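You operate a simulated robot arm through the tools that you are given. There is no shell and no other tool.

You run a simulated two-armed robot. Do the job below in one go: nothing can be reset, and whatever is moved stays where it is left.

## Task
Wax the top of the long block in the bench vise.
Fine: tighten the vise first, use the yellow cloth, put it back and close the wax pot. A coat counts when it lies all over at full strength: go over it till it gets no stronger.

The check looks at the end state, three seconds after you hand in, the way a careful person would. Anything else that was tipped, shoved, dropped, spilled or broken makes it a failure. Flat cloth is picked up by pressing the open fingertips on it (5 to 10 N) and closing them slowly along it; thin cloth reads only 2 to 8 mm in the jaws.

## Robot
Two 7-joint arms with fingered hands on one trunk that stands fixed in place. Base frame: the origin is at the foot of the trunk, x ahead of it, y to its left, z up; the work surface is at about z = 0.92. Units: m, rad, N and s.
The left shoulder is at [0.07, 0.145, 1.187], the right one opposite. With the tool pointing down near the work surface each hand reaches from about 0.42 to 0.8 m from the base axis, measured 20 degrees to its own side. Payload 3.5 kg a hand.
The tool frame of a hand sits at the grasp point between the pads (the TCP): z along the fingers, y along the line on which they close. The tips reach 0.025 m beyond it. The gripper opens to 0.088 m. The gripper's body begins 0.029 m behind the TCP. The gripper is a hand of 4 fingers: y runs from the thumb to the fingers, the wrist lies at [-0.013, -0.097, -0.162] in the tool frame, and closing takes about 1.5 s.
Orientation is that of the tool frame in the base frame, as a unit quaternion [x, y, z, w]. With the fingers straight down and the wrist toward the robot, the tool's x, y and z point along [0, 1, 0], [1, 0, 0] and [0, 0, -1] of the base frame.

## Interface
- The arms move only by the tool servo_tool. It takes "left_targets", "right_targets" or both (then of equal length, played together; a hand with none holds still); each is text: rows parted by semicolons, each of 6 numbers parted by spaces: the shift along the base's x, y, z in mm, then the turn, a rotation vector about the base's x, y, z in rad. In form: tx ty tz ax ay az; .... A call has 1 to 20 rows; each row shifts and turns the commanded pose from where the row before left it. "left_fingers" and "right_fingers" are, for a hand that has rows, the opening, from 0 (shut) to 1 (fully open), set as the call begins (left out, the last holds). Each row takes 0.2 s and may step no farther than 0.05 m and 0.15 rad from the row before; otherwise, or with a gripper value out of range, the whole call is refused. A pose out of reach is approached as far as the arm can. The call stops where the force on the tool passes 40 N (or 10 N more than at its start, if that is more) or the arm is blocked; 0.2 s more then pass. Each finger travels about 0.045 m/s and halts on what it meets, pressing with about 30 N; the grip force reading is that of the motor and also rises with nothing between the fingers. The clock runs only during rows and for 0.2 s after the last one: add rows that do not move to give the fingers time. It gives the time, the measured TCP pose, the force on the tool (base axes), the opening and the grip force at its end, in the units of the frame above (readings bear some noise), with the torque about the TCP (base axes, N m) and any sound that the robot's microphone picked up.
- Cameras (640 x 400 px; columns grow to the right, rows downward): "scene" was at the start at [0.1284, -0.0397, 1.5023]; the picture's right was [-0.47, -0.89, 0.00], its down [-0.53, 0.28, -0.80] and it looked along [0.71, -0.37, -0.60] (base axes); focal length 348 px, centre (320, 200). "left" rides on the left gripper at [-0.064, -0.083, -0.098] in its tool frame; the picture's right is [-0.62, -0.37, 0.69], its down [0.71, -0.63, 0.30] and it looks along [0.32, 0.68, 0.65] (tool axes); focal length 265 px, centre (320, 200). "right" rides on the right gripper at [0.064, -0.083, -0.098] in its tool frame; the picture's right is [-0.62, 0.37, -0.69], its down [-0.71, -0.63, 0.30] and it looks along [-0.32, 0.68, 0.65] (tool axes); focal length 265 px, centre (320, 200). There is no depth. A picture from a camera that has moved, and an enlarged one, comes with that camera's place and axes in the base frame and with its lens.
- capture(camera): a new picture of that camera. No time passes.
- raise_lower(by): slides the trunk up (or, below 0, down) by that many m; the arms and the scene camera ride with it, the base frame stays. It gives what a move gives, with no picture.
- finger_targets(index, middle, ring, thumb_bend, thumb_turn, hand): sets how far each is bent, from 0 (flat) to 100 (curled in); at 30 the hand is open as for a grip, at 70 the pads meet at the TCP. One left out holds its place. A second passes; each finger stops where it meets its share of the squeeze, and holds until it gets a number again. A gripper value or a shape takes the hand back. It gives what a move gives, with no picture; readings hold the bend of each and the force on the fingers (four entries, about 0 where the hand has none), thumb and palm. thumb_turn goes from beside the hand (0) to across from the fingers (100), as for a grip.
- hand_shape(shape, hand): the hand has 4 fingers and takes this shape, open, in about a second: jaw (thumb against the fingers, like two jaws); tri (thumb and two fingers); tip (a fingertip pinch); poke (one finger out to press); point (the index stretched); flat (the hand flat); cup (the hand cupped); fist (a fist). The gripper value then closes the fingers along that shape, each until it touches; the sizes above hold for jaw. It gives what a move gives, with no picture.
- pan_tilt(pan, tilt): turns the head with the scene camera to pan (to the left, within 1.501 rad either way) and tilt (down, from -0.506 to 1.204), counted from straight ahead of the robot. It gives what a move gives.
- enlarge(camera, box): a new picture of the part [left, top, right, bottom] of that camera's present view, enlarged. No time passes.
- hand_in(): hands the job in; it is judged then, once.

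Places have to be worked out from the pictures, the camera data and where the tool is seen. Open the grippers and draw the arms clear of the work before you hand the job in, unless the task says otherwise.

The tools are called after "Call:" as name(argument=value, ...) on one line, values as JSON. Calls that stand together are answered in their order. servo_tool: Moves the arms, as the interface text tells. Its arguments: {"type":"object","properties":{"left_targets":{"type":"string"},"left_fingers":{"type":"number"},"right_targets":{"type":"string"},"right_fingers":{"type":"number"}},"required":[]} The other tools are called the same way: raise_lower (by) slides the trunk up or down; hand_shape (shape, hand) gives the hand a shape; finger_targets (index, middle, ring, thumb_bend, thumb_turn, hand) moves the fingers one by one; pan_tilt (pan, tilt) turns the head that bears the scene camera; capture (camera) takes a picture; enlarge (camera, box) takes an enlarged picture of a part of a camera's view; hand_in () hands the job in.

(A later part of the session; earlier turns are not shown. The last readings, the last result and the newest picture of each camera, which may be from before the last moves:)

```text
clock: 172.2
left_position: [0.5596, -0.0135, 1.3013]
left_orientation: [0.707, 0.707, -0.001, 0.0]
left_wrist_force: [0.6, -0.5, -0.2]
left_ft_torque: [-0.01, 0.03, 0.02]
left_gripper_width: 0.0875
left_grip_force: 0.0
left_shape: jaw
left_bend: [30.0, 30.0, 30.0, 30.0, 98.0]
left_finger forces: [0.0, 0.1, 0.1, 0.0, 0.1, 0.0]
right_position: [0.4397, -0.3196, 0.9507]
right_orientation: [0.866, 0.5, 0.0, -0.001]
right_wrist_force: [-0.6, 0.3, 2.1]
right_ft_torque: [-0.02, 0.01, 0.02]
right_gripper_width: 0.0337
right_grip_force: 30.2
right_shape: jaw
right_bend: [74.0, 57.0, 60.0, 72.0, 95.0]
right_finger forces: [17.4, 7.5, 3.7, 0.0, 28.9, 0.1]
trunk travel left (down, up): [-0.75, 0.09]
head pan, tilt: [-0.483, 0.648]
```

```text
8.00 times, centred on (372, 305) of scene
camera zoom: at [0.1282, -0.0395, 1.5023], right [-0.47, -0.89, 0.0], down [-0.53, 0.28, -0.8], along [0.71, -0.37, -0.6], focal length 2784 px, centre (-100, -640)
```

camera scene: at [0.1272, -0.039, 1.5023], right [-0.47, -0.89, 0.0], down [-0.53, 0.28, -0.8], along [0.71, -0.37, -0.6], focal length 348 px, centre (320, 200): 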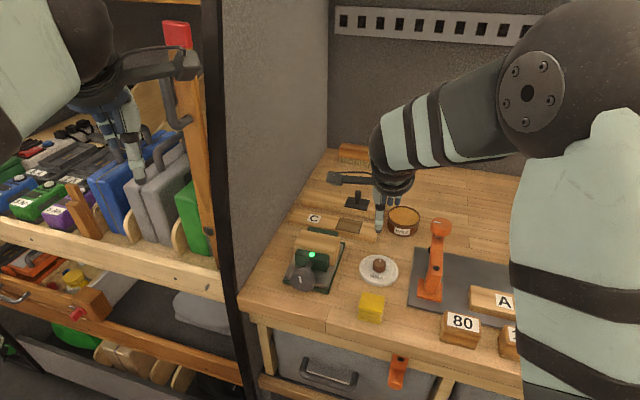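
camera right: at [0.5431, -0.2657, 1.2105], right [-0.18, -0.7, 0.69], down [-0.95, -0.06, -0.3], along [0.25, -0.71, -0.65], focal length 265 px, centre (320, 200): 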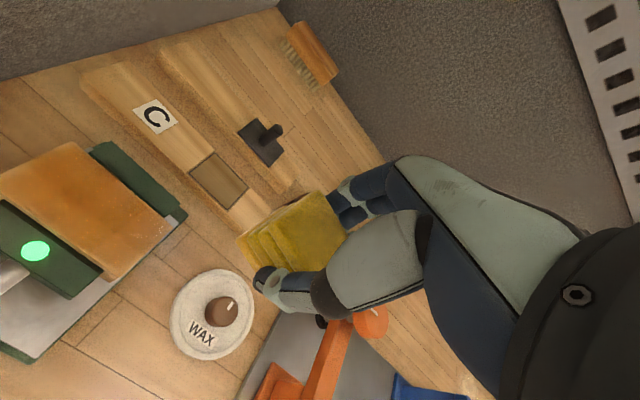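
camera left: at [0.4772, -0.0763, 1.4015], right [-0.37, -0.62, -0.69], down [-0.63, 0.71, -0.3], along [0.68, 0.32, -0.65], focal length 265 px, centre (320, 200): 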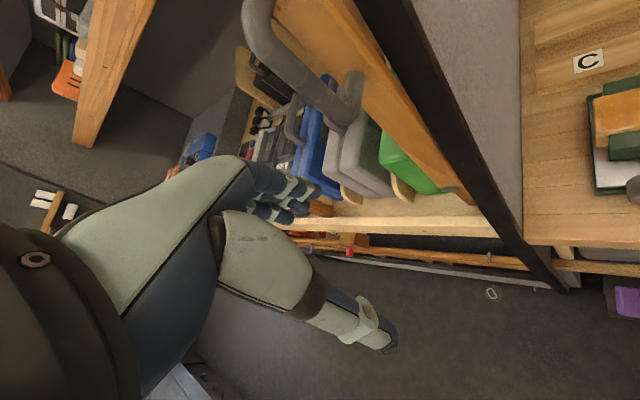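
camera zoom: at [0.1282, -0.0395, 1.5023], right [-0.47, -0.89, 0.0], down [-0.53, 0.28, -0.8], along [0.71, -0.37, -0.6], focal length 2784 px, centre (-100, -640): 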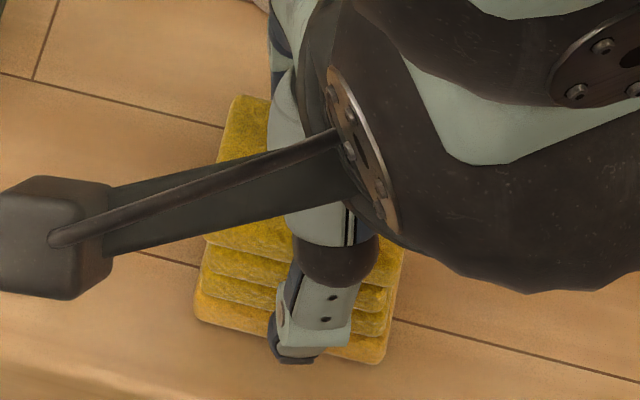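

Contact (2 N) and the footprint matches the original. Opening slowly and rising.

Call:
servo_tool(right_targets="0 0 0 0 0 0;0 0 0 0 0 0;0 0 0 0 0 0;0 0 0 0 0 0;0 0 0 0 0 0;0 0 0 0 0 0", right_fingers=0.8)

Call:
servo_tool(right_targets="0 0 10 0 0 0;0 0 20 0 0 0;0 0 40 0 0 0;0 0 40 0 0 0;0 0 0 0 0 0")

Call:
enlarge(camera="scene", box=[325, 240, 415, 330])

Call:
capture(camera="right")

```text
clock: 173.6
left_position: [0.5608, -0.0143, 1.3015]
left_orientation: [0.707, 0.707, -0.001, 0.0]
left_wrist_force: [-0.2, -0.5, -0.8]
left_ft_torque: [0.0, 0.01, -0.02]
left_gripper_width: 0.0874
left_grip_force: 0.0
left_shape: jaw
left_bend: [30.0, 30.0, 30.0, 30.0, 98.0]
left_finger forces: [0.0, 0.0, 0.1, 0.1, 0.0, 0.0]
right_position: [0.4403, -0.3197, 0.9507]
right_orientation: [0.867, 0.499, 0.0, 0.0]
right_wrist_force: [0.4, 0.0, -0.2]
right_ft_torque: [-0.05, -0.01, -0.01]
right_gripper_width: 0.0699
right_grip_force: 0.1
right_shape: jaw
right_bend: [27.0, 34.0, 32.0, 49.0, 99.0]
right_finger forces: [0.0, 0.0, 0.0, 0.1, 0.0, 0.1]
trunk travel left (down, up): [-0.75, 0.09]
head pan, tilt: [-0.483, 0.648]
```

```text
clock: 174.8
left_position: [0.5618, -0.015, 1.3011]
left_orientation: [0.707, 0.707, 0.0, -0.001]
left_wrist_force: [-0.3, -0.2, -0.3]
left_ft_torque: [-0.02, -0.01, -0.02]
left_gripper_width: 0.0875
left_grip_force: 0.0
left_shape: jaw
left_bend: [30.0, 30.0, 30.0, 30.0, 98.0]
left_finger forces: [0.1, 0.0, 0.0, 0.1, 0.0, 0.1]
right_position: [0.4392, -0.32, 1.0598]
right_orientation: [0.866, 0.5, -0.001, -0.001]
right_wrist_force: [-0.4, -0.6, -0.1]
right_ft_torque: [-0.01, -0.02, 0.03]
right_gripper_width: 0.0702
right_grip_force: 0.0
right_shape: jaw
right_bend: [27.0, 34.0, 32.0, 49.0, 99.0]
right_finger forces: [0.0, 0.0, 0.0, 0.0, 0.1, 0.0]
trunk travel left (down, up): [-0.75, 0.09]
head pan, tilt: [-0.483, 0.648]
```

```text
4.44 times, centred on (370, 285) of scene
camera zoom: at [0.1295, -0.04, 1.5021], right [-0.47, -0.89, 0.0], down [-0.54, 0.28, -0.8], along [0.71, -0.37, -0.6], focal length 1547 px, centre (98, -178)
```

zoom: 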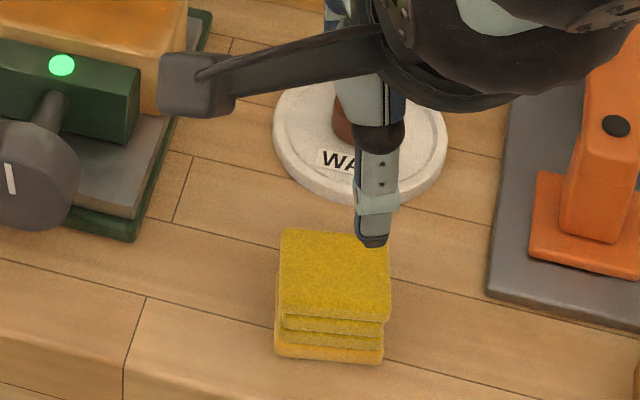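

```text
taken
camera right: at [0.4007, -0.2228, 1.158], right [0.01, -0.72, 0.69], down [-0.9, -0.3, -0.3], along [0.43, -0.62, -0.65], focal length 265 px, centre (320, 200)
```

right: 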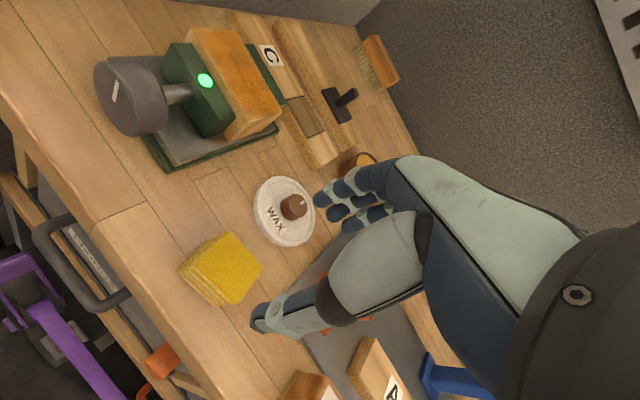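

The cloth is back in place. Let me zoom on the waxed top from this angle for another uniformity check.

Call:
enlarge(camera="right", box=[160, 15, 300, 150])

Call:
enlarge(camera="scene", box=[295, 222, 350, 268])

```text
2.96 times, centred on (230, 82) of right
camera zoom: at [0.4007, -0.2228, 1.158], right [0.01, -0.72, 0.69], down [-0.9, -0.3, -0.3], along [0.43, -0.62, -0.65], focal length 786 px, centre (587, 548)
```

zoom: 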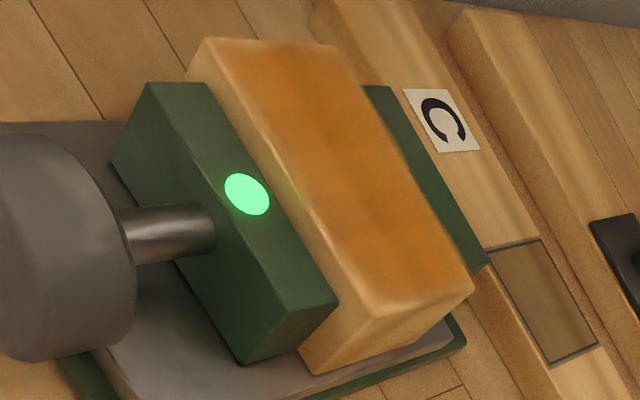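

```text
8.70 times, centred on (322, 245) of scene
camera zoom: at [0.1295, -0.04, 1.5021], right [-0.47, -0.89, 0.0], down [-0.54, 0.28, -0.8], along [0.71, -0.37, -0.6], focal length 3027 px, centre (298, -191)
```

zoom: 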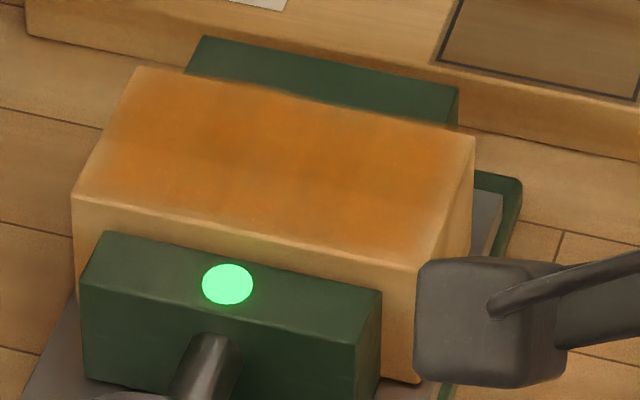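

Coat looks even. Now re-close the pot: hover over the lid knob with the original −45° yaw.

Call:
servo_tool(right_targets="28 -21 0 0 0 -0.131;28 -21 0 0 0 -0.131;27.3 -20 0 0 0 0;0 0 -28 0 0 0;0 0 0 0 0 0;0 0 0 0 0 0")

Call:
enlarge(camera="right", box=[160, 160, 400, 360])

Call:
enlarge(camera="scene", box=[330, 200, 430, 290])

```text
clock: 176.2
left_position: [0.5607, -0.0135, 1.3015]
left_orientation: [0.707, 0.708, 0.0, 0.0]
left_wrist_force: [0.5, -0.7, 0.6]
left_ft_torque: [0.0, -0.04, 0.0]
left_gripper_width: 0.0875
left_grip_force: 0.1
left_shape: jaw
left_bend: [30.0, 30.0, 30.0, 30.0, 98.0]
left_finger forces: [0.0, 0.0, 0.1, 0.1, 0.0, 0.1]
right_position: [0.5208, -0.3825, 1.0314]
right_orientation: [0.924, 0.382, 0.0, -0.001]
right_wrist_force: [0.0, 0.6, -0.5]
right_ft_torque: [0.01, 0.02, 0.04]
right_gripper_width: 0.0703
right_grip_force: 0.1
right_shape: jaw
right_bend: [27.0, 34.0, 32.0, 49.0, 99.0]
right_finger forces: [0.0, 0.1, 0.0, 0.1, 0.0, 0.1]
trunk travel left (down, up): [-0.75, 0.09]
head pan, tilt: [-0.483, 0.648]
```

```text
2.00 times, centred on (280, 260) of right
camera zoom: at [0.5095, -0.2791, 1.129], right [-0.18, -0.7, 0.69], down [-0.95, -0.06, -0.3], along [0.25, -0.71, -0.65], focal length 531 px, centre (400, 80)
```

zoom: 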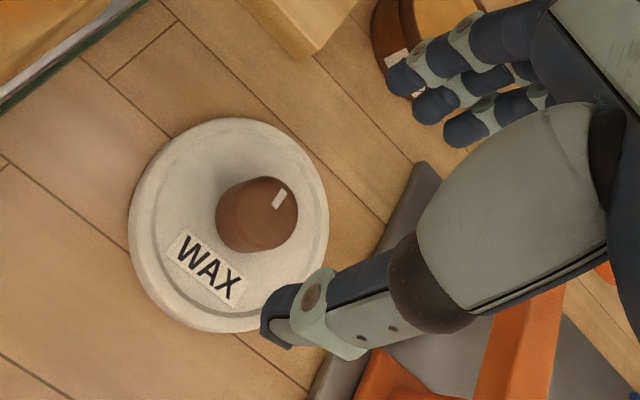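

```text
4.44 times, centred on (380, 245) of scene
camera zoom: at [0.1281, -0.04, 1.5023], right [-0.47, -0.89, 0.0], down [-0.53, 0.28, -0.8], along [0.71, -0.37, -0.6], focal length 1547 px, centre (53, 0)
```

zoom: 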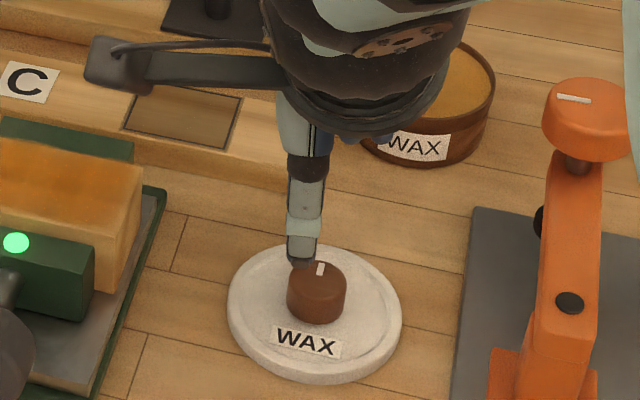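

Aligned with the knob as before. Descending to the same relative grasp height and closing.

Call:
servo_tool(right_targets="1 0.5 -25 0 0 0;0 0 -25 0 0 0;0 0 -16.5 0 0 0;0 0 0 0 0 0")

Call:
servo_tool(right_targets="0 0 0 0 0 0;0 0 0 0 0 0;0 0 0 0 0 0;0 0 0 0 0 0;0 0 0 0 0 0;0 0 0 0 0 0;0 0 0 0 0 0;0 0 0 0 0 0", right_fingers=0)

Call:
enlarge(camera="right", box=[160, 160, 400, 360])

```text
clock: 177.2
left_position: [0.5609, -0.0137, 1.3011]
left_orientation: [0.707, 0.707, -0.001, -0.001]
left_wrist_force: [-0.1, 0.6, -0.8]
left_ft_torque: [0.0, -0.01, 0.02]
left_gripper_width: 0.0875
left_grip_force: 0.0
left_shape: jaw
left_bend: [30.0, 30.0, 30.0, 30.0, 98.0]
left_finger forces: [0.1, 0.1, 0.1, 0.0, 0.0, 0.0]
right_position: [0.5227, -0.381, 0.9651]
right_orientation: [0.924, 0.383, 0.0, 0.0]
right_wrist_force: [-0.6, 0.0, -0.6]
right_ft_torque: [0.03, 0.01, 0.0]
right_gripper_width: 0.0699
right_grip_force: 0.1
right_shape: jaw
right_bend: [27.0, 34.0, 32.0, 49.0, 99.0]
right_finger forces: [0.0, 0.0, 0.0, 0.0, 0.0, 0.0]
trunk travel left (down, up): [-0.75, 0.09]
head pan, tilt: [-0.483, 0.648]
```

```text
clock: 179.0
left_position: [0.5617, -0.0149, 1.3021]
left_orientation: [0.707, 0.707, 0.0, -0.001]
left_wrist_force: [0.1, -0.3, -0.1]
left_ft_torque: [0.01, 0.02, 0.02]
left_gripper_width: 0.0875
left_grip_force: 0.1
left_shape: jaw
left_bend: [30.0, 30.0, 30.0, 30.0, 98.0]
left_finger forces: [0.0, 0.1, 0.0, 0.1, 0.0, 0.0]
right_position: [0.5232, -0.3816, 0.966]
right_orientation: [0.924, 0.382, 0.0, 0.0]
right_wrist_force: [0.5, -0.1, 0.4]
right_ft_torque: [-0.01, 0.03, -0.02]
right_gripper_width: 0.0019
right_grip_force: 29.6
right_shape: jaw
right_bend: [70.0, 73.0, 70.0, 77.0, 100.0]
right_finger forces: [0.0, 0.1, 0.0, 0.1, 0.0, 0.0]
trunk travel left (down, up): [-0.75, 0.09]
head pan, tilt: [-0.483, 0.648]
```

```text
2.00 times, centred on (280, 260) of right
camera zoom: at [0.5112, -0.2774, 1.0637], right [-0.18, -0.7, 0.69], down [-0.95, -0.06, -0.3], along [0.25, -0.71, -0.65], focal length 531 px, centre (400, 80)
```

zoom: 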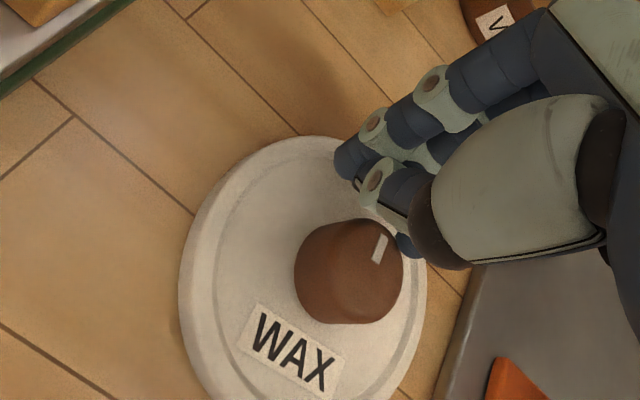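

The fingers slipped over the knob's rounded top and shoved the lid ~20 mm toward the robot (knob now near (0.507,-0.368)); it's still flat and clear of the cloth. I'll rise, open, and re-align.

Call:
servo_tool(right_targets="0 0 20 0 0 0;0 0 30 0 0 0;0 0 20 0 0 0")

Call:
servo_tool(right_targets="-8 6.7 0 0 0 0;-8 6.7 0 0 0 0;0 0 0 0 0 0;0 0 0 0 0 0;0 0 0 0 0 0;0 0 0 0 0 0;0 0 0 0 0 0", right_fingers=0.8)

Call:
enlarge(camera="right", box=[160, 160, 400, 360])

Call:
enlarge(camera="scene", box=[330, 220, 430, 330])

```text
clock: 179.8
left_position: [0.5607, -0.0141, 1.302]
left_orientation: [0.707, 0.707, 0.001, 0.0]
left_wrist_force: [0.2, -0.7, 0.1]
left_ft_torque: [-0.03, -0.02, -0.04]
left_gripper_width: 0.0876
left_grip_force: 0.0
left_shape: jaw
left_bend: [30.0, 30.0, 30.0, 30.0, 98.0]
left_finger forces: [0.1, 0.0, 0.0, 0.0, 0.1, 0.1]
right_position: [0.5232, -0.3791, 1.0359]
right_orientation: [0.924, 0.383, 0.0, 0.0]
right_wrist_force: [-0.5, -0.8, -1.1]
right_ft_torque: [-0.03, 0.02, 0.0]
right_gripper_width: 0.002
right_grip_force: 30.2
right_shape: jaw
right_bend: [70.0, 73.0, 70.0, 77.0, 100.0]
right_finger forces: [0.0, 0.1, 0.0, 0.0, 0.0, 0.1]
trunk travel left (down, up): [-0.75, 0.09]
head pan, tilt: [-0.483, 0.648]
```

```text
clock: 181.4
left_position: [0.5616, -0.0136, 1.3014]
left_orientation: [0.707, 0.707, 0.0, -0.001]
left_wrist_force: [0.2, 0.5, -0.8]
left_ft_torque: [0.02, 0.01, 0.0]
left_gripper_width: 0.0877
left_grip_force: 0.1
left_shape: jaw
left_bend: [30.0, 30.0, 30.0, 30.0, 98.0]
left_finger forces: [0.0, 0.0, 0.0, 0.1, 0.0, 0.0]
right_position: [0.5075, -0.3662, 1.0353]
right_orientation: [0.924, 0.383, 0.001, 0.0]
right_wrist_force: [-0.3, -0.9, -0.4]
right_ft_torque: [-0.02, 0.02, 0.03]
right_gripper_width: 0.0701
right_grip_force: 0.1
right_shape: jaw
right_bend: [27.0, 34.0, 32.0, 49.0, 99.0]
right_finger forces: [0.0, 0.1, 0.1, 0.0, 0.1, 0.0]
trunk travel left (down, up): [-0.75, 0.09]
head pan, tilt: [-0.483, 0.648]
```

```text
2.00 times, centred on (280, 260) of right
camera zoom: at [0.4957, -0.2628, 1.1338], right [-0.18, -0.7, 0.69], down [-0.95, -0.06, -0.3], along [0.25, -0.71, -0.65], focal length 531 px, centre (400, 80)
```

zoom: 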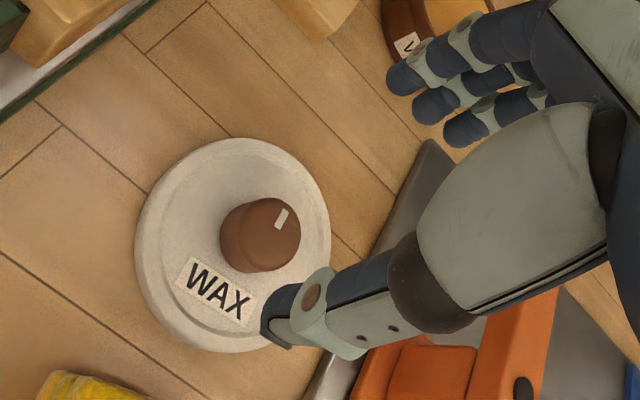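

```text
3.64 times, centred on (380, 275) of scene
camera zoom: at [0.1284, -0.0397, 1.5023], right [-0.47, -0.89, 0.0], down [-0.53, 0.28, -0.8], along [0.71, -0.37, -0.6], focal length 1266 px, centre (102, -73)
```

zoom: 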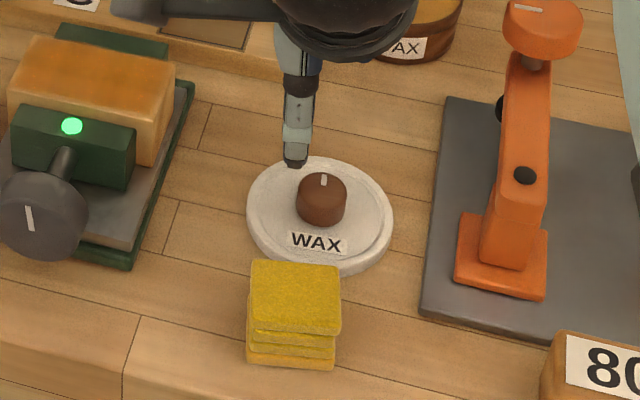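

The lid's knob is now near (0.5005,-0.3695). I'll align over it and descend 5 mm deeper (TCP 0.960) than the failed try.

Call:
servo_tool(right_targets="-7 -3.3 0 0 0 0;0 0 -25 0 0 0;0 0 -25 0 0 0;0 0 -15 0 0 0;0 0 -5 0 0 0;0 0 -4 0 0 0;0 0 0 0 0 0")

Call:
enlarge(camera="right", box=[160, 160, 400, 360])

Call:
enlarge(camera="scene", box=[330, 220, 430, 330])

```text
clock: 183.0
left_position: [0.561, -0.0139, 1.3009]
left_orientation: [0.707, 0.707, -0.001, -0.001]
left_wrist_force: [-0.4, 0.9, 1.2]
left_ft_torque: [0.0, 0.01, -0.01]
left_gripper_width: 0.0877
left_grip_force: 0.1
left_shape: jaw
left_bend: [30.0, 30.0, 30.0, 30.0, 98.0]
left_finger forces: [0.0, 0.0, 0.1, 0.0, 0.0, 0.1]
right_position: [0.5008, -0.371, 0.9602]
right_orientation: [0.924, 0.382, 0.001, 0.0]
right_wrist_force: [0.3, -0.9, -0.1]
right_ft_torque: [0.01, 0.0, 0.03]
right_gripper_width: 0.07
right_grip_force: 0.2
right_shape: jaw
right_bend: [27.0, 34.0, 32.0, 49.0, 99.0]
right_finger forces: [0.0, 0.0, 0.1, 0.2, 0.0, 0.0]
trunk travel left (down, up): [-0.75, 0.09]
head pan, tilt: [-0.483, 0.648]
```

```text
2.00 times, centred on (280, 260) of right
camera zoom: at [0.4882, -0.2673, 1.0589], right [-0.18, -0.7, 0.69], down [-0.95, -0.06, -0.3], along [0.25, -0.71, -0.65], focal length 531 px, centre (400, 80)
```

zoom: 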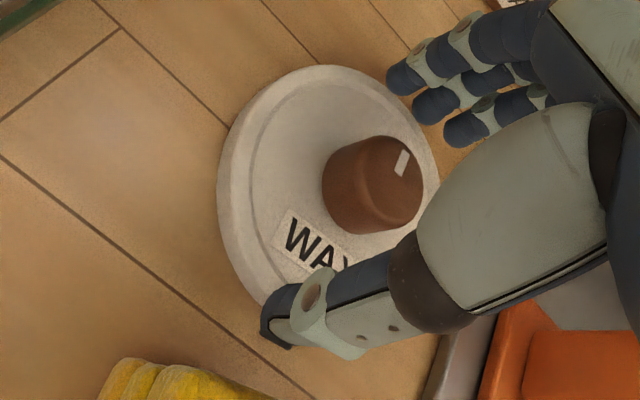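

```text
3.64 times, centred on (380, 275) of scene
camera zoom: at [0.1283, -0.0397, 1.5023], right [-0.47, -0.89, 0.0], down [-0.53, 0.28, -0.8], along [0.71, -0.37, -0.6], focal length 1266 px, centre (102, -73)
```

zoom: 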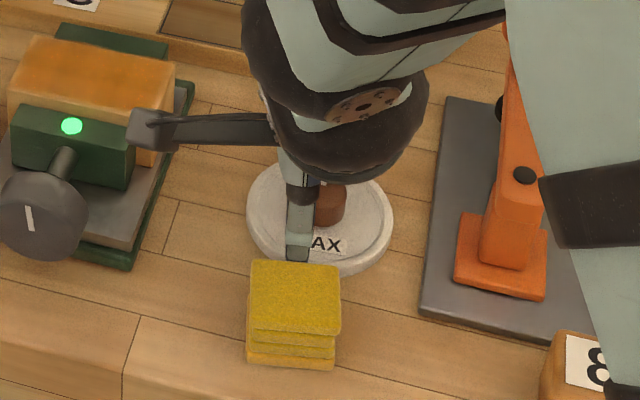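

Alignment matches the first successful grasp; I'll shift 3.5 mm toward the thumb as before and close.

Call:
servo_tool(right_targets="-2 2 -0.5 0 0 0;0 0 0 0 0 0")

Call:
servo_tool(right_targets="0 0 0 0 0 0;0 0 0 0 0 0;0 0 0 0 0 0;0 0 0 0 0 0;0 0 0 0 0 0;0 0 0 0 0 0;0 0 0 0 0 0;0 0 0 0 0 0", right_fingers=0)

Call:
enlarge(camera="right", box=[160, 160, 400, 360])

```text
clock: 183.6
left_position: [0.5601, -0.0145, 1.3013]
left_orientation: [0.707, 0.707, 0.0, -0.001]
left_wrist_force: [0.0, -0.4, -0.5]
left_ft_torque: [0.0, 0.0, 0.01]
left_gripper_width: 0.0875
left_grip_force: 0.1
left_shape: jaw
left_bend: [30.0, 30.0, 30.0, 30.0, 98.0]
left_finger forces: [0.0, 0.0, 0.0, 0.0, 0.1, 0.1]
right_position: [0.4987, -0.3691, 0.96]
right_orientation: [0.924, 0.383, -0.001, 0.001]
right_wrist_force: [0.2, -0.2, -0.3]
right_ft_torque: [0.02, -0.04, 0.0]
right_gripper_width: 0.0704
right_grip_force: 0.0
right_shape: jaw
right_bend: [27.0, 34.0, 32.0, 49.0, 99.0]
right_finger forces: [0.0, 0.1, 0.1, 0.1, 0.0, 0.0]
trunk travel left (down, up): [-0.75, 0.09]
head pan, tilt: [-0.483, 0.648]
```

```text
clock: 185.4
left_position: [0.5604, -0.0138, 1.301]
left_orientation: [0.707, 0.707, 0.0, -0.001]
left_wrist_force: [0.4, 0.1, -1.0]
left_ft_torque: [0.04, -0.02, 0.0]
left_gripper_width: 0.0879
left_grip_force: 0.1
left_shape: jaw
left_bend: [30.0, 30.0, 30.0, 30.0, 98.0]
left_finger forces: [0.1, 0.0, 0.0, 0.1, 0.1, 0.0]
right_position: [0.4979, -0.3685, 0.9604]
right_orientation: [0.924, 0.383, -0.001, 0.0]
right_wrist_force: [1.5, 0.4, 0.8]
right_ft_torque: [0.01, 0.01, 0.01]
right_gripper_width: 0.0075
right_grip_force: 30.0
right_shape: jaw
right_bend: [71.0, 73.0, 70.0, 80.0, 99.0]
right_finger forces: [0.0, 0.3, 0.1, 0.0, 0.0, 0.1]
trunk travel left (down, up): [-0.75, 0.09]
head pan, tilt: [-0.483, 0.648]
```

```text
2.00 times, centred on (280, 260) of right
camera zoom: at [0.4868, -0.2646, 1.0587], right [-0.18, -0.7, 0.69], down [-0.95, -0.06, -0.3], along [0.25, -0.71, -0.65], focal length 531 px, centre (400, 80)
```

zoom: 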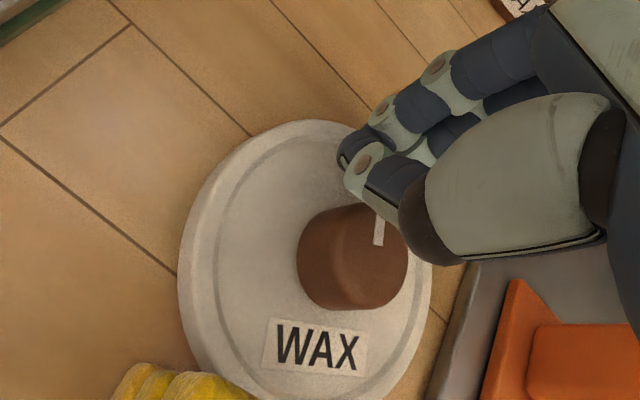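

It slipped again—the thumb rides over the knob—and the lid moved nearer the cloth. I'll rise without opening and look carefully.

Call:
servo_tool(right_targets="0 0 20 0 0 0;0 0 30 0 0 0;0 0 40 0 0 0;0 0 0 0 0 0")

Call:
enlarge(camera="scene", box=[335, 240, 415, 330])

Call:
capture(camera="right")

```text
clock: 186.4
left_position: [0.5607, -0.0141, 1.3014]
left_orientation: [0.707, 0.707, -0.001, -0.001]
left_wrist_force: [1.2, -0.5, 0.7]
left_ft_torque: [0.02, 0.0, 0.03]
left_gripper_width: 0.0876
left_grip_force: 0.2
left_shape: jaw
left_bend: [30.0, 30.0, 30.0, 30.0, 98.0]
left_finger forces: [0.1, 0.0, 0.0, 0.0, 0.1, 0.1]
right_position: [0.4987, -0.3667, 1.0513]
right_orientation: [0.924, 0.382, 0.0, -0.002]
right_wrist_force: [0.0, 0.0, -0.8]
right_ft_torque: [0.03, -0.01, 0.02]
right_gripper_width: 0.0071
right_grip_force: 30.0
right_shape: jaw
right_bend: [71.0, 73.0, 70.0, 80.0, 99.0]
right_finger forces: [0.0, 0.1, 0.0, 0.1, 0.0, 0.1]
trunk travel left (down, up): [-0.75, 0.09]
head pan, tilt: [-0.483, 0.648]
```

```text
4.44 times, centred on (375, 285) of scene
camera zoom: at [0.1291, -0.0399, 1.5022], right [-0.47, -0.89, 0.0], down [-0.53, 0.28, -0.8], along [0.71, -0.37, -0.6], focal length 1547 px, centre (76, -178)
```

zoom: 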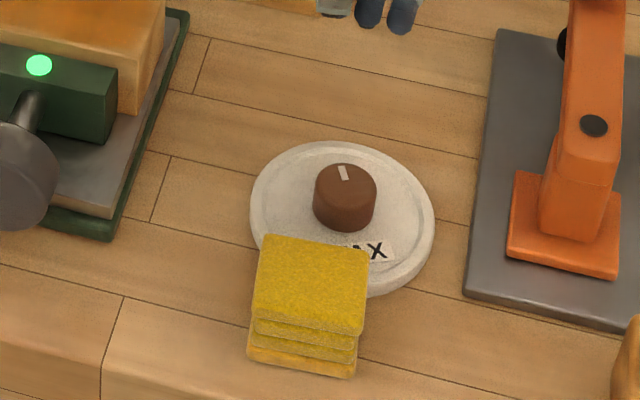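

```text
taken
camera right: at [0.4868, -0.2634, 1.15], right [-0.18, -0.7, 0.69], down [-0.95, -0.06, -0.3], along [0.25, -0.71, -0.65], focal length 265 px, centre (320, 200)
```

right: 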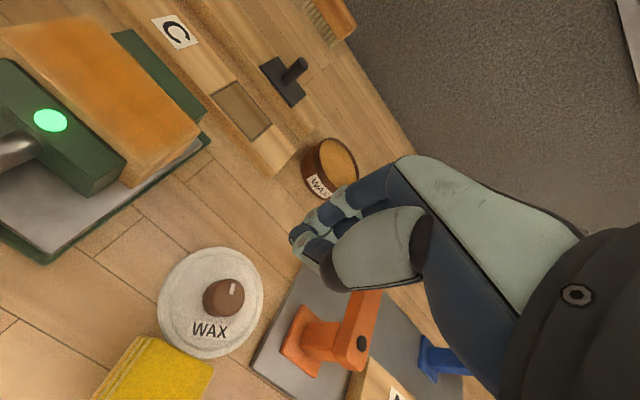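

The lid nudged the cloth by a few mm (I'll fix that later). To understand the grip, I'll preset the thumb closed and fingers open at this height and look at the geometry.

Call:
finger_targets(hand="right", index=30, middle=30, ring=30, thumb_bend=70, thumb_turn=100)

Call:
capture(camera="right")

Call:
enlarge(camera="scene", box=[330, 190, 420, 290])

```text
clock: 187.4
left_position: [0.5608, -0.0129, 1.3017]
left_orientation: [0.707, 0.707, 0.0, 0.0]
left_wrist_force: [-0.3, 0.0, -1.3]
left_ft_torque: [0.0, 0.02, -0.04]
left_gripper_width: 0.0876
left_grip_force: 0.0
left_shape: jaw
left_bend: [30.0, 30.0, 30.0, 30.0, 98.0]
left_finger forces: [0.0, 0.1, 0.1, 0.1, 0.1, 0.0]
right_position: [0.4986, -0.3674, 1.0517]
right_orientation: [0.924, 0.383, -0.001, -0.001]
right_wrist_force: [0.0, 0.5, -0.6]
right_ft_torque: [-0.01, -0.03, -0.02]
right_gripper_width: 0.0409
right_grip_force: 0.0
right_shape: fingers
right_bend: [30.0, 30.0, 30.0, 70.0, 100.0]
right_finger forces: [0.0, 0.0, 0.1, 0.0, 0.0, 0.1]
trunk travel left (down, up): [-0.75, 0.09]
head pan, tilt: [-0.483, 0.648]
```

```text
taken
camera right: at [0.4862, -0.2632, 1.1499], right [-0.18, -0.7, 0.69], down [-0.95, -0.06, -0.3], along [0.25, -0.71, -0.65], focal length 265 px, centre (320, 200)
```

right: 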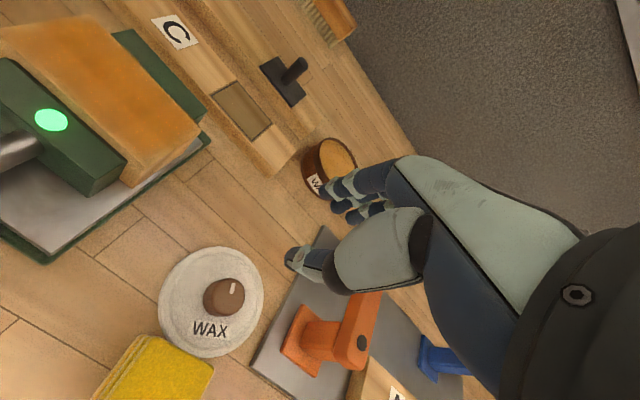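

```text
4.00 times, centred on (375, 240) of scene
camera zoom: at [0.1282, -0.0396, 1.5023], right [-0.47, -0.89, 0.0], down [-0.53, 0.28, -0.8], along [0.71, -0.37, -0.6], focal length 1392 px, centre (100, 40)
```

zoom: 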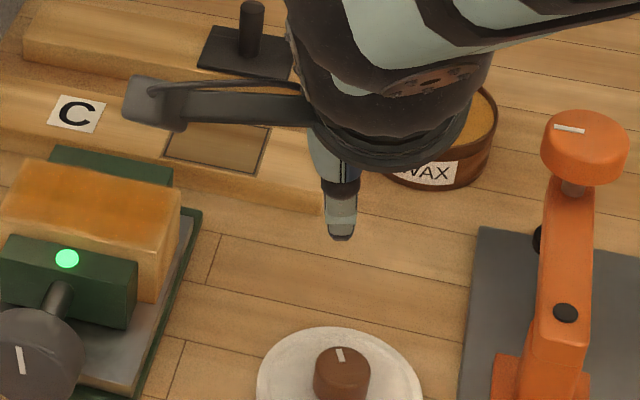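

The thumb hangs vertically at the TCP plane with fingers ~41 mm away: a good pre-shape. I'll position so the knob (≈(0.480,-0.361)) fits between, thumb just on its near side, and descend.

Call:
servo_tool(right_targets="-15.3 9.2 0 0 0 0;-15.4 9.2 0 0 0 0;0 0 -25 0 0 0;0 0 -25 0 0 0;0 0 0 0 0 0")

Call:
capture(camera="right")

Call:
enlarge(camera="scene", box=[330, 220, 430, 330])

```text
clock: 188.6
left_position: [0.5605, -0.0142, 1.3024]
left_orientation: [0.707, 0.707, 0.0, 0.0]
left_wrist_force: [0.4, -0.7, 1.0]
left_ft_torque: [-0.02, 0.0, -0.03]
left_gripper_width: 0.0878
left_grip_force: 0.0
left_shape: jaw
left_bend: [30.0, 30.0, 30.0, 30.0, 98.0]
left_finger forces: [0.1, 0.0, 0.0, 0.0, 0.0, 0.0]
right_position: [0.4653, -0.35, 1.0003]
right_orientation: [0.924, 0.383, 0.0, 0.0]
right_wrist_force: [0.1, 0.4, 0.1]
right_ft_torque: [0.0, -0.01, 0.0]
right_gripper_width: 0.0409
right_grip_force: 0.0
right_shape: fingers
right_bend: [30.0, 30.0, 30.0, 70.0, 100.0]
right_finger forces: [0.0, 0.0, 0.0, 0.0, 0.1, 0.1]
trunk travel left (down, up): [-0.75, 0.09]
head pan, tilt: [-0.483, 0.648]
```

```text
taken
camera right: at [0.4534, -0.2458, 1.0987], right [-0.18, -0.7, 0.69], down [-0.95, -0.06, -0.31], along [0.25, -0.71, -0.65], focal length 265 px, centre (320, 200)
```

right: 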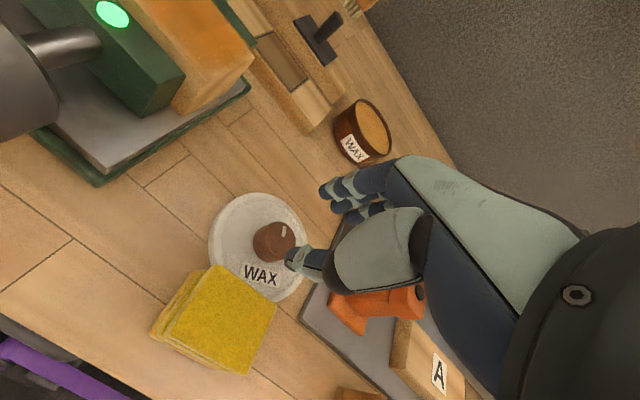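

```text
3.64 times, centred on (380, 275) of scene
camera zoom: at [0.1272, -0.0391, 1.5024], right [-0.47, -0.89, 0.0], down [-0.53, 0.28, -0.8], along [0.71, -0.37, -0.6], focal length 1266 px, centre (102, -73)
```

zoom: 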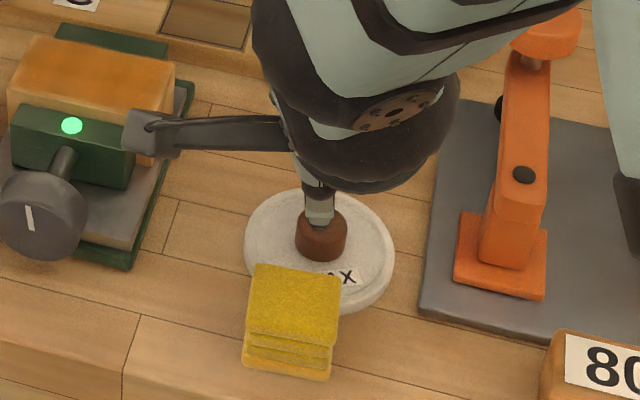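

The thumb will come down just in front of the knob with the fingers behind it. Shift 2 mm rearward and descend to TCP 0.963.

Call:
servo_tool(right_targets="0.4 -2.4 0 0 0 0;0 0 -15 0 0 0;0 0 -12 0 0 0;0 0 0 0 0 0")

Call:
enlarge(camera="right", box=[160, 160, 400, 360])

Call:
enlarge(camera="scene", box=[335, 240, 415, 330])

```text
clock: 189.6
left_position: [0.5601, -0.0143, 1.3012]
left_orientation: [0.707, 0.707, 0.0, 0.0]
left_wrist_force: [0.8, 0.2, -0.3]
left_ft_torque: [0.02, -0.02, 0.0]
left_gripper_width: 0.0877
left_grip_force: 0.1
left_shape: jaw
left_bend: [30.0, 30.0, 30.0, 30.0, 98.0]
left_finger forces: [0.1, 0.1, 0.0, 0.0, 0.1, 0.1]
right_position: [0.4662, -0.3539, 0.9742]
right_orientation: [0.924, 0.383, 0.0, 0.0]
right_wrist_force: [-0.2, 0.7, 0.0]
right_ft_torque: [0.0, 0.01, 0.03]
right_gripper_width: 0.0411
right_grip_force: 0.1
right_shape: fingers
right_bend: [30.0, 30.0, 30.0, 70.0, 100.0]
right_finger forces: [0.0, 0.1, 0.0, 0.0, 0.0, 0.0]
trunk travel left (down, up): [-0.75, 0.09]
head pan, tilt: [-0.483, 0.648]
```

```text
2.00 times, centred on (280, 260) of right
camera zoom: at [0.4547, -0.2492, 1.0724], right [-0.18, -0.7, 0.69], down [-0.95, -0.06, -0.3], along [0.25, -0.71, -0.65], focal length 531 px, centre (400, 80)
```

zoom: 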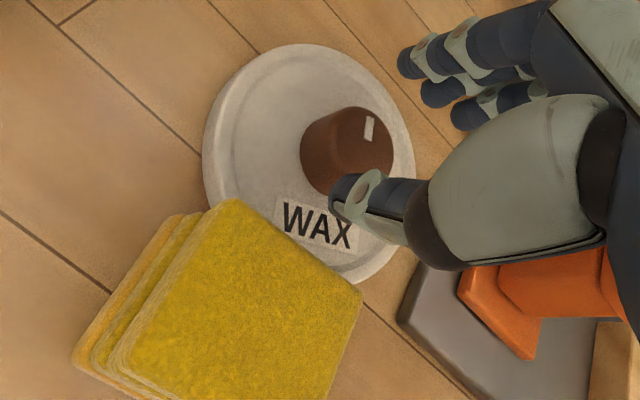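

```text
4.44 times, centred on (375, 285) of scene
camera zoom: at [0.1281, -0.0397, 1.5023], right [-0.47, -0.89, 0.0], down [-0.53, 0.28, -0.8], along [0.71, -0.37, -0.6], focal length 1547 px, centre (76, -178)
```

zoom: 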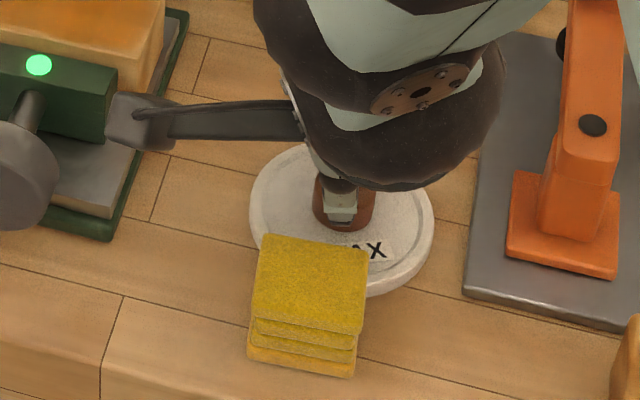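

Thumb hangs in front of the knob, close to the cloth's rear edge. I'll shift 2 mm rearward and descend 8 mm, watching forces.

Call:
servo_tool(right_targets="1.4 -1.4 0 0 0 0;0 0 -4 0 0 0;0 0 -4 0 0 0;0 0 0 0 0 0")

Call:
enlarge(camera="right", box=[200, 180, 360, 310])

Call:
enlarge(camera="scene", box=[350, 260, 400, 310])

```text
clock: 190.6
left_position: [0.5606, -0.0134, 1.3021]
left_orientation: [0.707, 0.707, 0.0, -0.001]
left_wrist_force: [-0.4, -0.1, -0.3]
left_ft_torque: [-0.03, -0.04, 0.01]
left_gripper_width: 0.0877
left_grip_force: 0.1
left_shape: jaw
left_bend: [30.0, 30.0, 30.0, 30.0, 98.0]
left_finger forces: [0.0, 0.0, 0.0, 0.0, 0.0, 0.0]
right_position: [0.4694, -0.3537, 0.9671]
right_orientation: [0.924, 0.382, 0.0, 0.001]
right_wrist_force: [0.9, 0.5, 0.3]
right_ft_torque: [0.03, 0.01, -0.01]
right_gripper_width: 0.0411
right_grip_force: 0.0
right_shape: fingers
right_bend: [30.0, 30.0, 30.0, 70.0, 100.0]
right_finger forces: [0.0, 0.0, 0.1, 0.0, 0.0, 0.1]
trunk travel left (down, up): [-0.75, 0.09]
head pan, tilt: [-0.483, 0.648]
```

```text
3.08 times, centred on (280, 245) of right
camera zoom: at [0.4575, -0.2504, 1.0645], right [-0.18, -0.7, 0.69], down [-0.95, -0.06, -0.3], along [0.25, -0.71, -0.65], focal length 817 px, centre (443, 62)
```

zoom: 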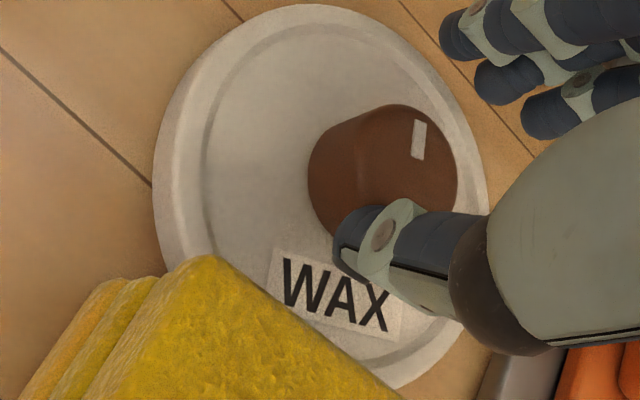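

```text
8.00 times, centred on (375, 285) of scene
camera zoom: at [0.1284, -0.0397, 1.5023], right [-0.47, -0.89, 0.0], down [-0.53, 0.28, -0.8], along [0.71, -0.37, -0.6], focal length 2784 px, centre (-120, -480)
```

zoom: 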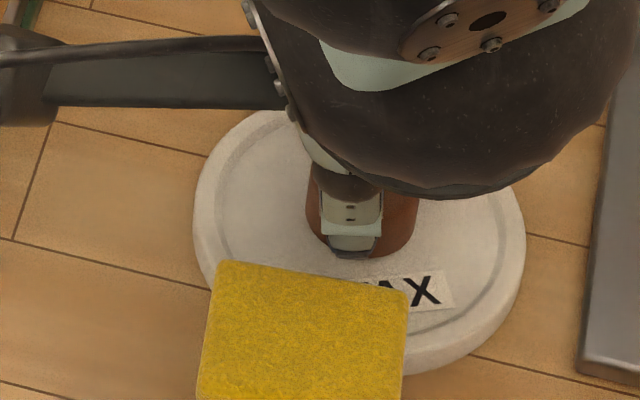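

Well placed, no contact. Lower 4 mm more and close the three fingers against the preset thumb.

Call:
servo_tool(right_targets="0 0 -4 0 0 0;0 0 0 0 0 0")

Call:
finger_targets(hand="right", index=55, middle=55, ring=55)

Call:
enlarge(camera="right", box=[200, 180, 360, 310])

```text
clock: 191.2
left_position: [0.5604, -0.0142, 1.3017]
left_orientation: [0.707, 0.707, 0.0, -0.001]
left_wrist_force: [0.1, -0.5, -0.5]
left_ft_torque: [0.01, -0.01, -0.01]
left_gripper_width: 0.0876
left_grip_force: 0.1
left_shape: jaw
left_bend: [30.0, 30.0, 30.0, 30.0, 98.0]
left_finger forces: [0.0, 0.1, 0.0, 0.0, 0.0, 0.1]
right_position: [0.4683, -0.3543, 0.9612]
right_orientation: [0.924, 0.383, 0.0, 0.0]
right_wrist_force: [0.1, 0.8, 0.3]
right_ft_torque: [0.02, 0.0, 0.02]
right_gripper_width: 0.0415
right_grip_force: 0.0
right_shape: fingers
right_bend: [30.0, 30.0, 30.0, 70.0, 100.0]
right_finger forces: [0.0, 0.1, 0.0, 0.0, 0.1, 0.0]
trunk travel left (down, up): [-0.75, 0.09]
head pan, tilt: [-0.483, 0.648]
```

```text
clock: 192.2
left_position: [0.5608, -0.0142, 1.3009]
left_orientation: [0.707, 0.707, 0.0, 0.0]
left_wrist_force: [0.1, -0.5, 0.2]
left_ft_torque: [-0.02, -0.03, -0.03]
left_gripper_width: 0.0875
left_grip_force: 0.0
left_shape: jaw
left_bend: [30.0, 30.0, 30.0, 30.0, 98.0]
left_finger forces: [0.0, 0.0, 0.0, 0.0, 0.0, 0.0]
right_position: [0.4696, -0.3545, 0.962]
right_orientation: [0.924, 0.383, 0.0, -0.001]
right_wrist_force: [0.1, -1.9, 0.3]
right_ft_torque: [-0.03, 0.01, 0.0]
right_gripper_width: 0.0207
right_grip_force: 2.8
right_shape: fingers
right_bend: [52.0, 53.0, 55.0, 68.0, 100.0]
right_finger forces: [1.9, 1.3, 0.0, 0.0, 2.6, 0.1]
trunk travel left (down, up): [-0.75, 0.09]
head pan, tilt: [-0.483, 0.648]
```

```text
3.08 times, centred on (280, 245) of right
camera zoom: at [0.4576, -0.2505, 1.0601], right [-0.18, -0.7, 0.69], down [-0.95, -0.06, -0.3], along [0.25, -0.71, -0.65], focal length 817 px, centre (443, 62)
```

zoom: 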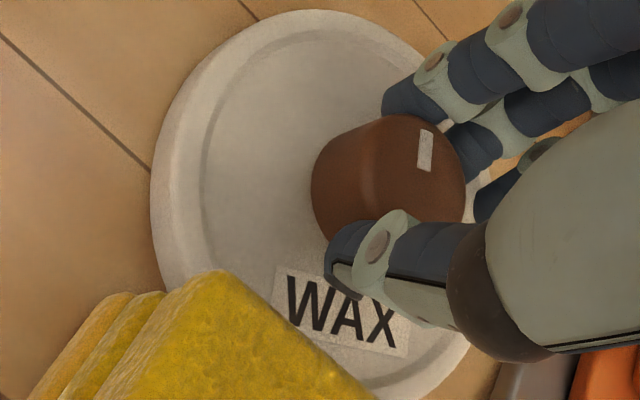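

The knob is now held between thumb and index+middle (2.6 N). I'll tighten.

Call:
finger_targets(hand="right", index=65, middle=65, ring=60, thumb_bend=76)

Call:
finger_targets(hand="right", index=75, middle=75, thumb_bend=85)

Call:
enlarge(camera="right", box=[200, 180, 360, 310])

```text
clock: 193.2
left_position: [0.5614, -0.0135, 1.302]
left_orientation: [0.707, 0.707, -0.001, -0.001]
left_wrist_force: [0.4, -0.6, 0.0]
left_ft_torque: [0.0, 0.0, 0.03]
left_gripper_width: 0.0877
left_grip_force: 0.1
left_shape: jaw
left_bend: [30.0, 30.0, 30.0, 30.0, 98.0]
left_finger forces: [0.0, 0.0, 0.0, 0.0, 0.1, 0.1]
right_position: [0.4699, -0.3548, 0.9617]
right_orientation: [0.924, 0.382, 0.0, 0.0]
right_wrist_force: [0.4, -1.6, 1.9]
right_ft_torque: [-0.05, 0.0, 0.01]
right_gripper_width: 0.0191
right_grip_force: 10.9
right_shape: fingers
right_bend: [55.0, 58.0, 60.0, 68.0, 100.0]
right_finger forces: [5.8, 4.9, 0.0, 0.1, 10.3, 0.0]
trunk travel left (down, up): [-0.75, 0.09]
head pan, tilt: [-0.483, 0.648]
```

```text
clock: 194.2
left_position: [0.5613, -0.0141, 1.3013]
left_orientation: [0.706, 0.708, 0.0, -0.001]
left_wrist_force: [-1.0, 0.2, -0.2]
left_ft_torque: [0.02, -0.03, -0.03]
left_gripper_width: 0.0879
left_grip_force: 0.1
left_shape: jaw
left_bend: [30.0, 30.0, 30.0, 30.0, 98.0]
left_finger forces: [0.0, 0.1, 0.0, 0.0, 0.0, 0.0]
right_position: [0.4686, -0.3532, 0.9618]
right_orientation: [0.924, 0.382, -0.001, 0.0]
right_wrist_force: [0.4, 0.0, 0.6]
right_ft_torque: [-0.05, -0.02, -0.01]
right_gripper_width: 0.0176
right_grip_force: 19.8
right_shape: fingers
right_bend: [55.0, 60.0, 60.0, 68.0, 99.0]
right_finger forces: [10.0, 9.3, 0.0, 0.1, 20.1, 0.0]
trunk travel left (down, up): [-0.75, 0.09]
head pan, tilt: [-0.483, 0.648]
```

```text
3.08 times, centred on (280, 245) of right
camera zoom: at [0.4576, -0.2503, 1.0601], right [-0.18, -0.7, 0.69], down [-0.95, -0.06, -0.3], along [0.25, -0.71, -0.65], focal length 817 px, centre (443, 62)
```

zoom: 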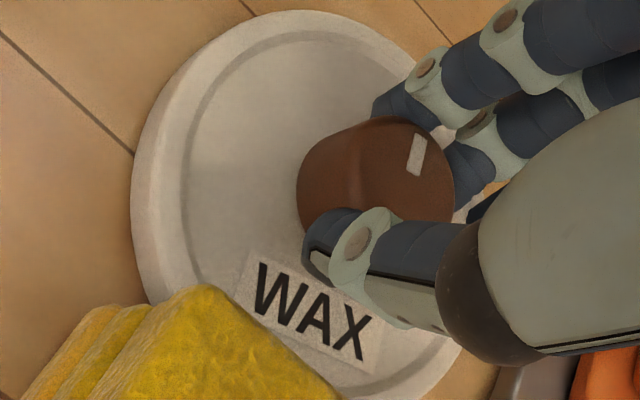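

Grip is 20 N. Lift slowly and check that the lid comes level.

Call:
servo_tool(right_targets="0 0 4 0 0 0;0 0 6 0 0 0;0 0 10 0 0 0;0 0 15 0 0 0;0 0 0 0 0 0")

Call:
enlarge(camera="right", box=[160, 160, 400, 360])

Call:
enlarge(camera="scene", box=[335, 230, 415, 330])

```text
clock: 195.4
left_position: [0.5606, -0.014, 1.3009]
left_orientation: [0.707, 0.707, -0.001, -0.001]
left_wrist_force: [-0.4, -0.6, -0.7]
left_ft_torque: [0.0, 0.0, -0.01]
left_gripper_width: 0.0879
left_grip_force: 0.1
left_shape: jaw
left_bend: [30.0, 30.0, 30.0, 30.0, 98.0]
left_finger forces: [0.0, 0.0, 0.1, 0.0, 0.0, 0.1]
right_position: [0.4704, -0.3546, 0.9977]
right_orientation: [0.924, 0.384, 0.0, 0.0]
right_wrist_force: [-0.9, 0.3, -1.5]
right_ft_torque: [-0.03, -0.05, -0.01]
right_gripper_width: 0.0178
right_grip_force: 19.9
right_shape: fingers
right_bend: [55.0, 60.0, 60.0, 69.0, 99.0]
right_finger forces: [10.3, 9.3, 0.1, 0.0, 20.2, 0.0]
trunk travel left (down, up): [-0.75, 0.09]
head pan, tilt: [-0.483, 0.648]
```

```text
2.00 times, centred on (280, 260) of right
camera zoom: at [0.4578, -0.2498, 1.0956], right [-0.18, -0.7, 0.69], down [-0.95, -0.06, -0.3], along [0.25, -0.71, -0.65], focal length 531 px, centre (400, 80)
```

zoom: 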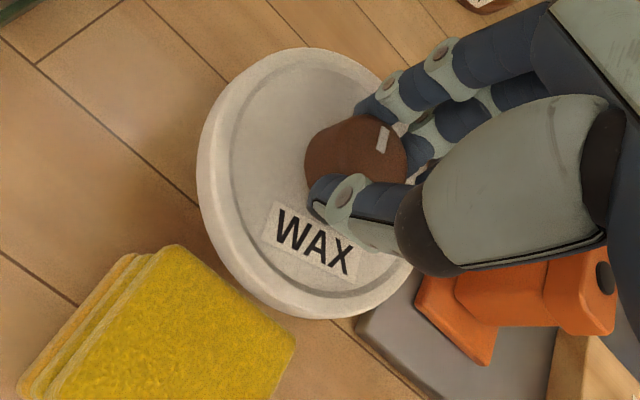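

```text
4.00 times, centred on (375, 280) of scene
camera zoom: at [0.1288, -0.0399, 1.5022], right [-0.47, -0.89, 0.0], down [-0.53, 0.28, -0.8], along [0.71, -0.37, -0.6], focal length 1392 px, centre (100, -120)
```

zoom: 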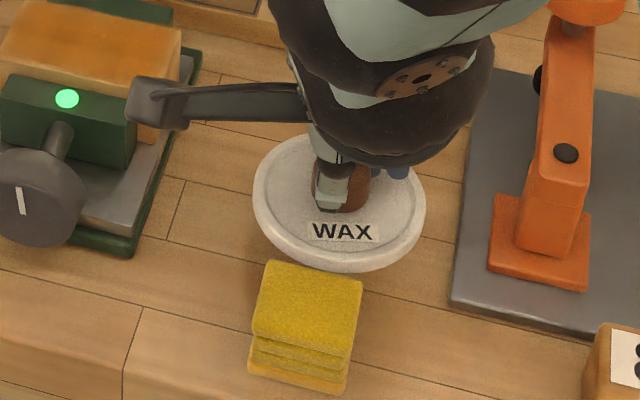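

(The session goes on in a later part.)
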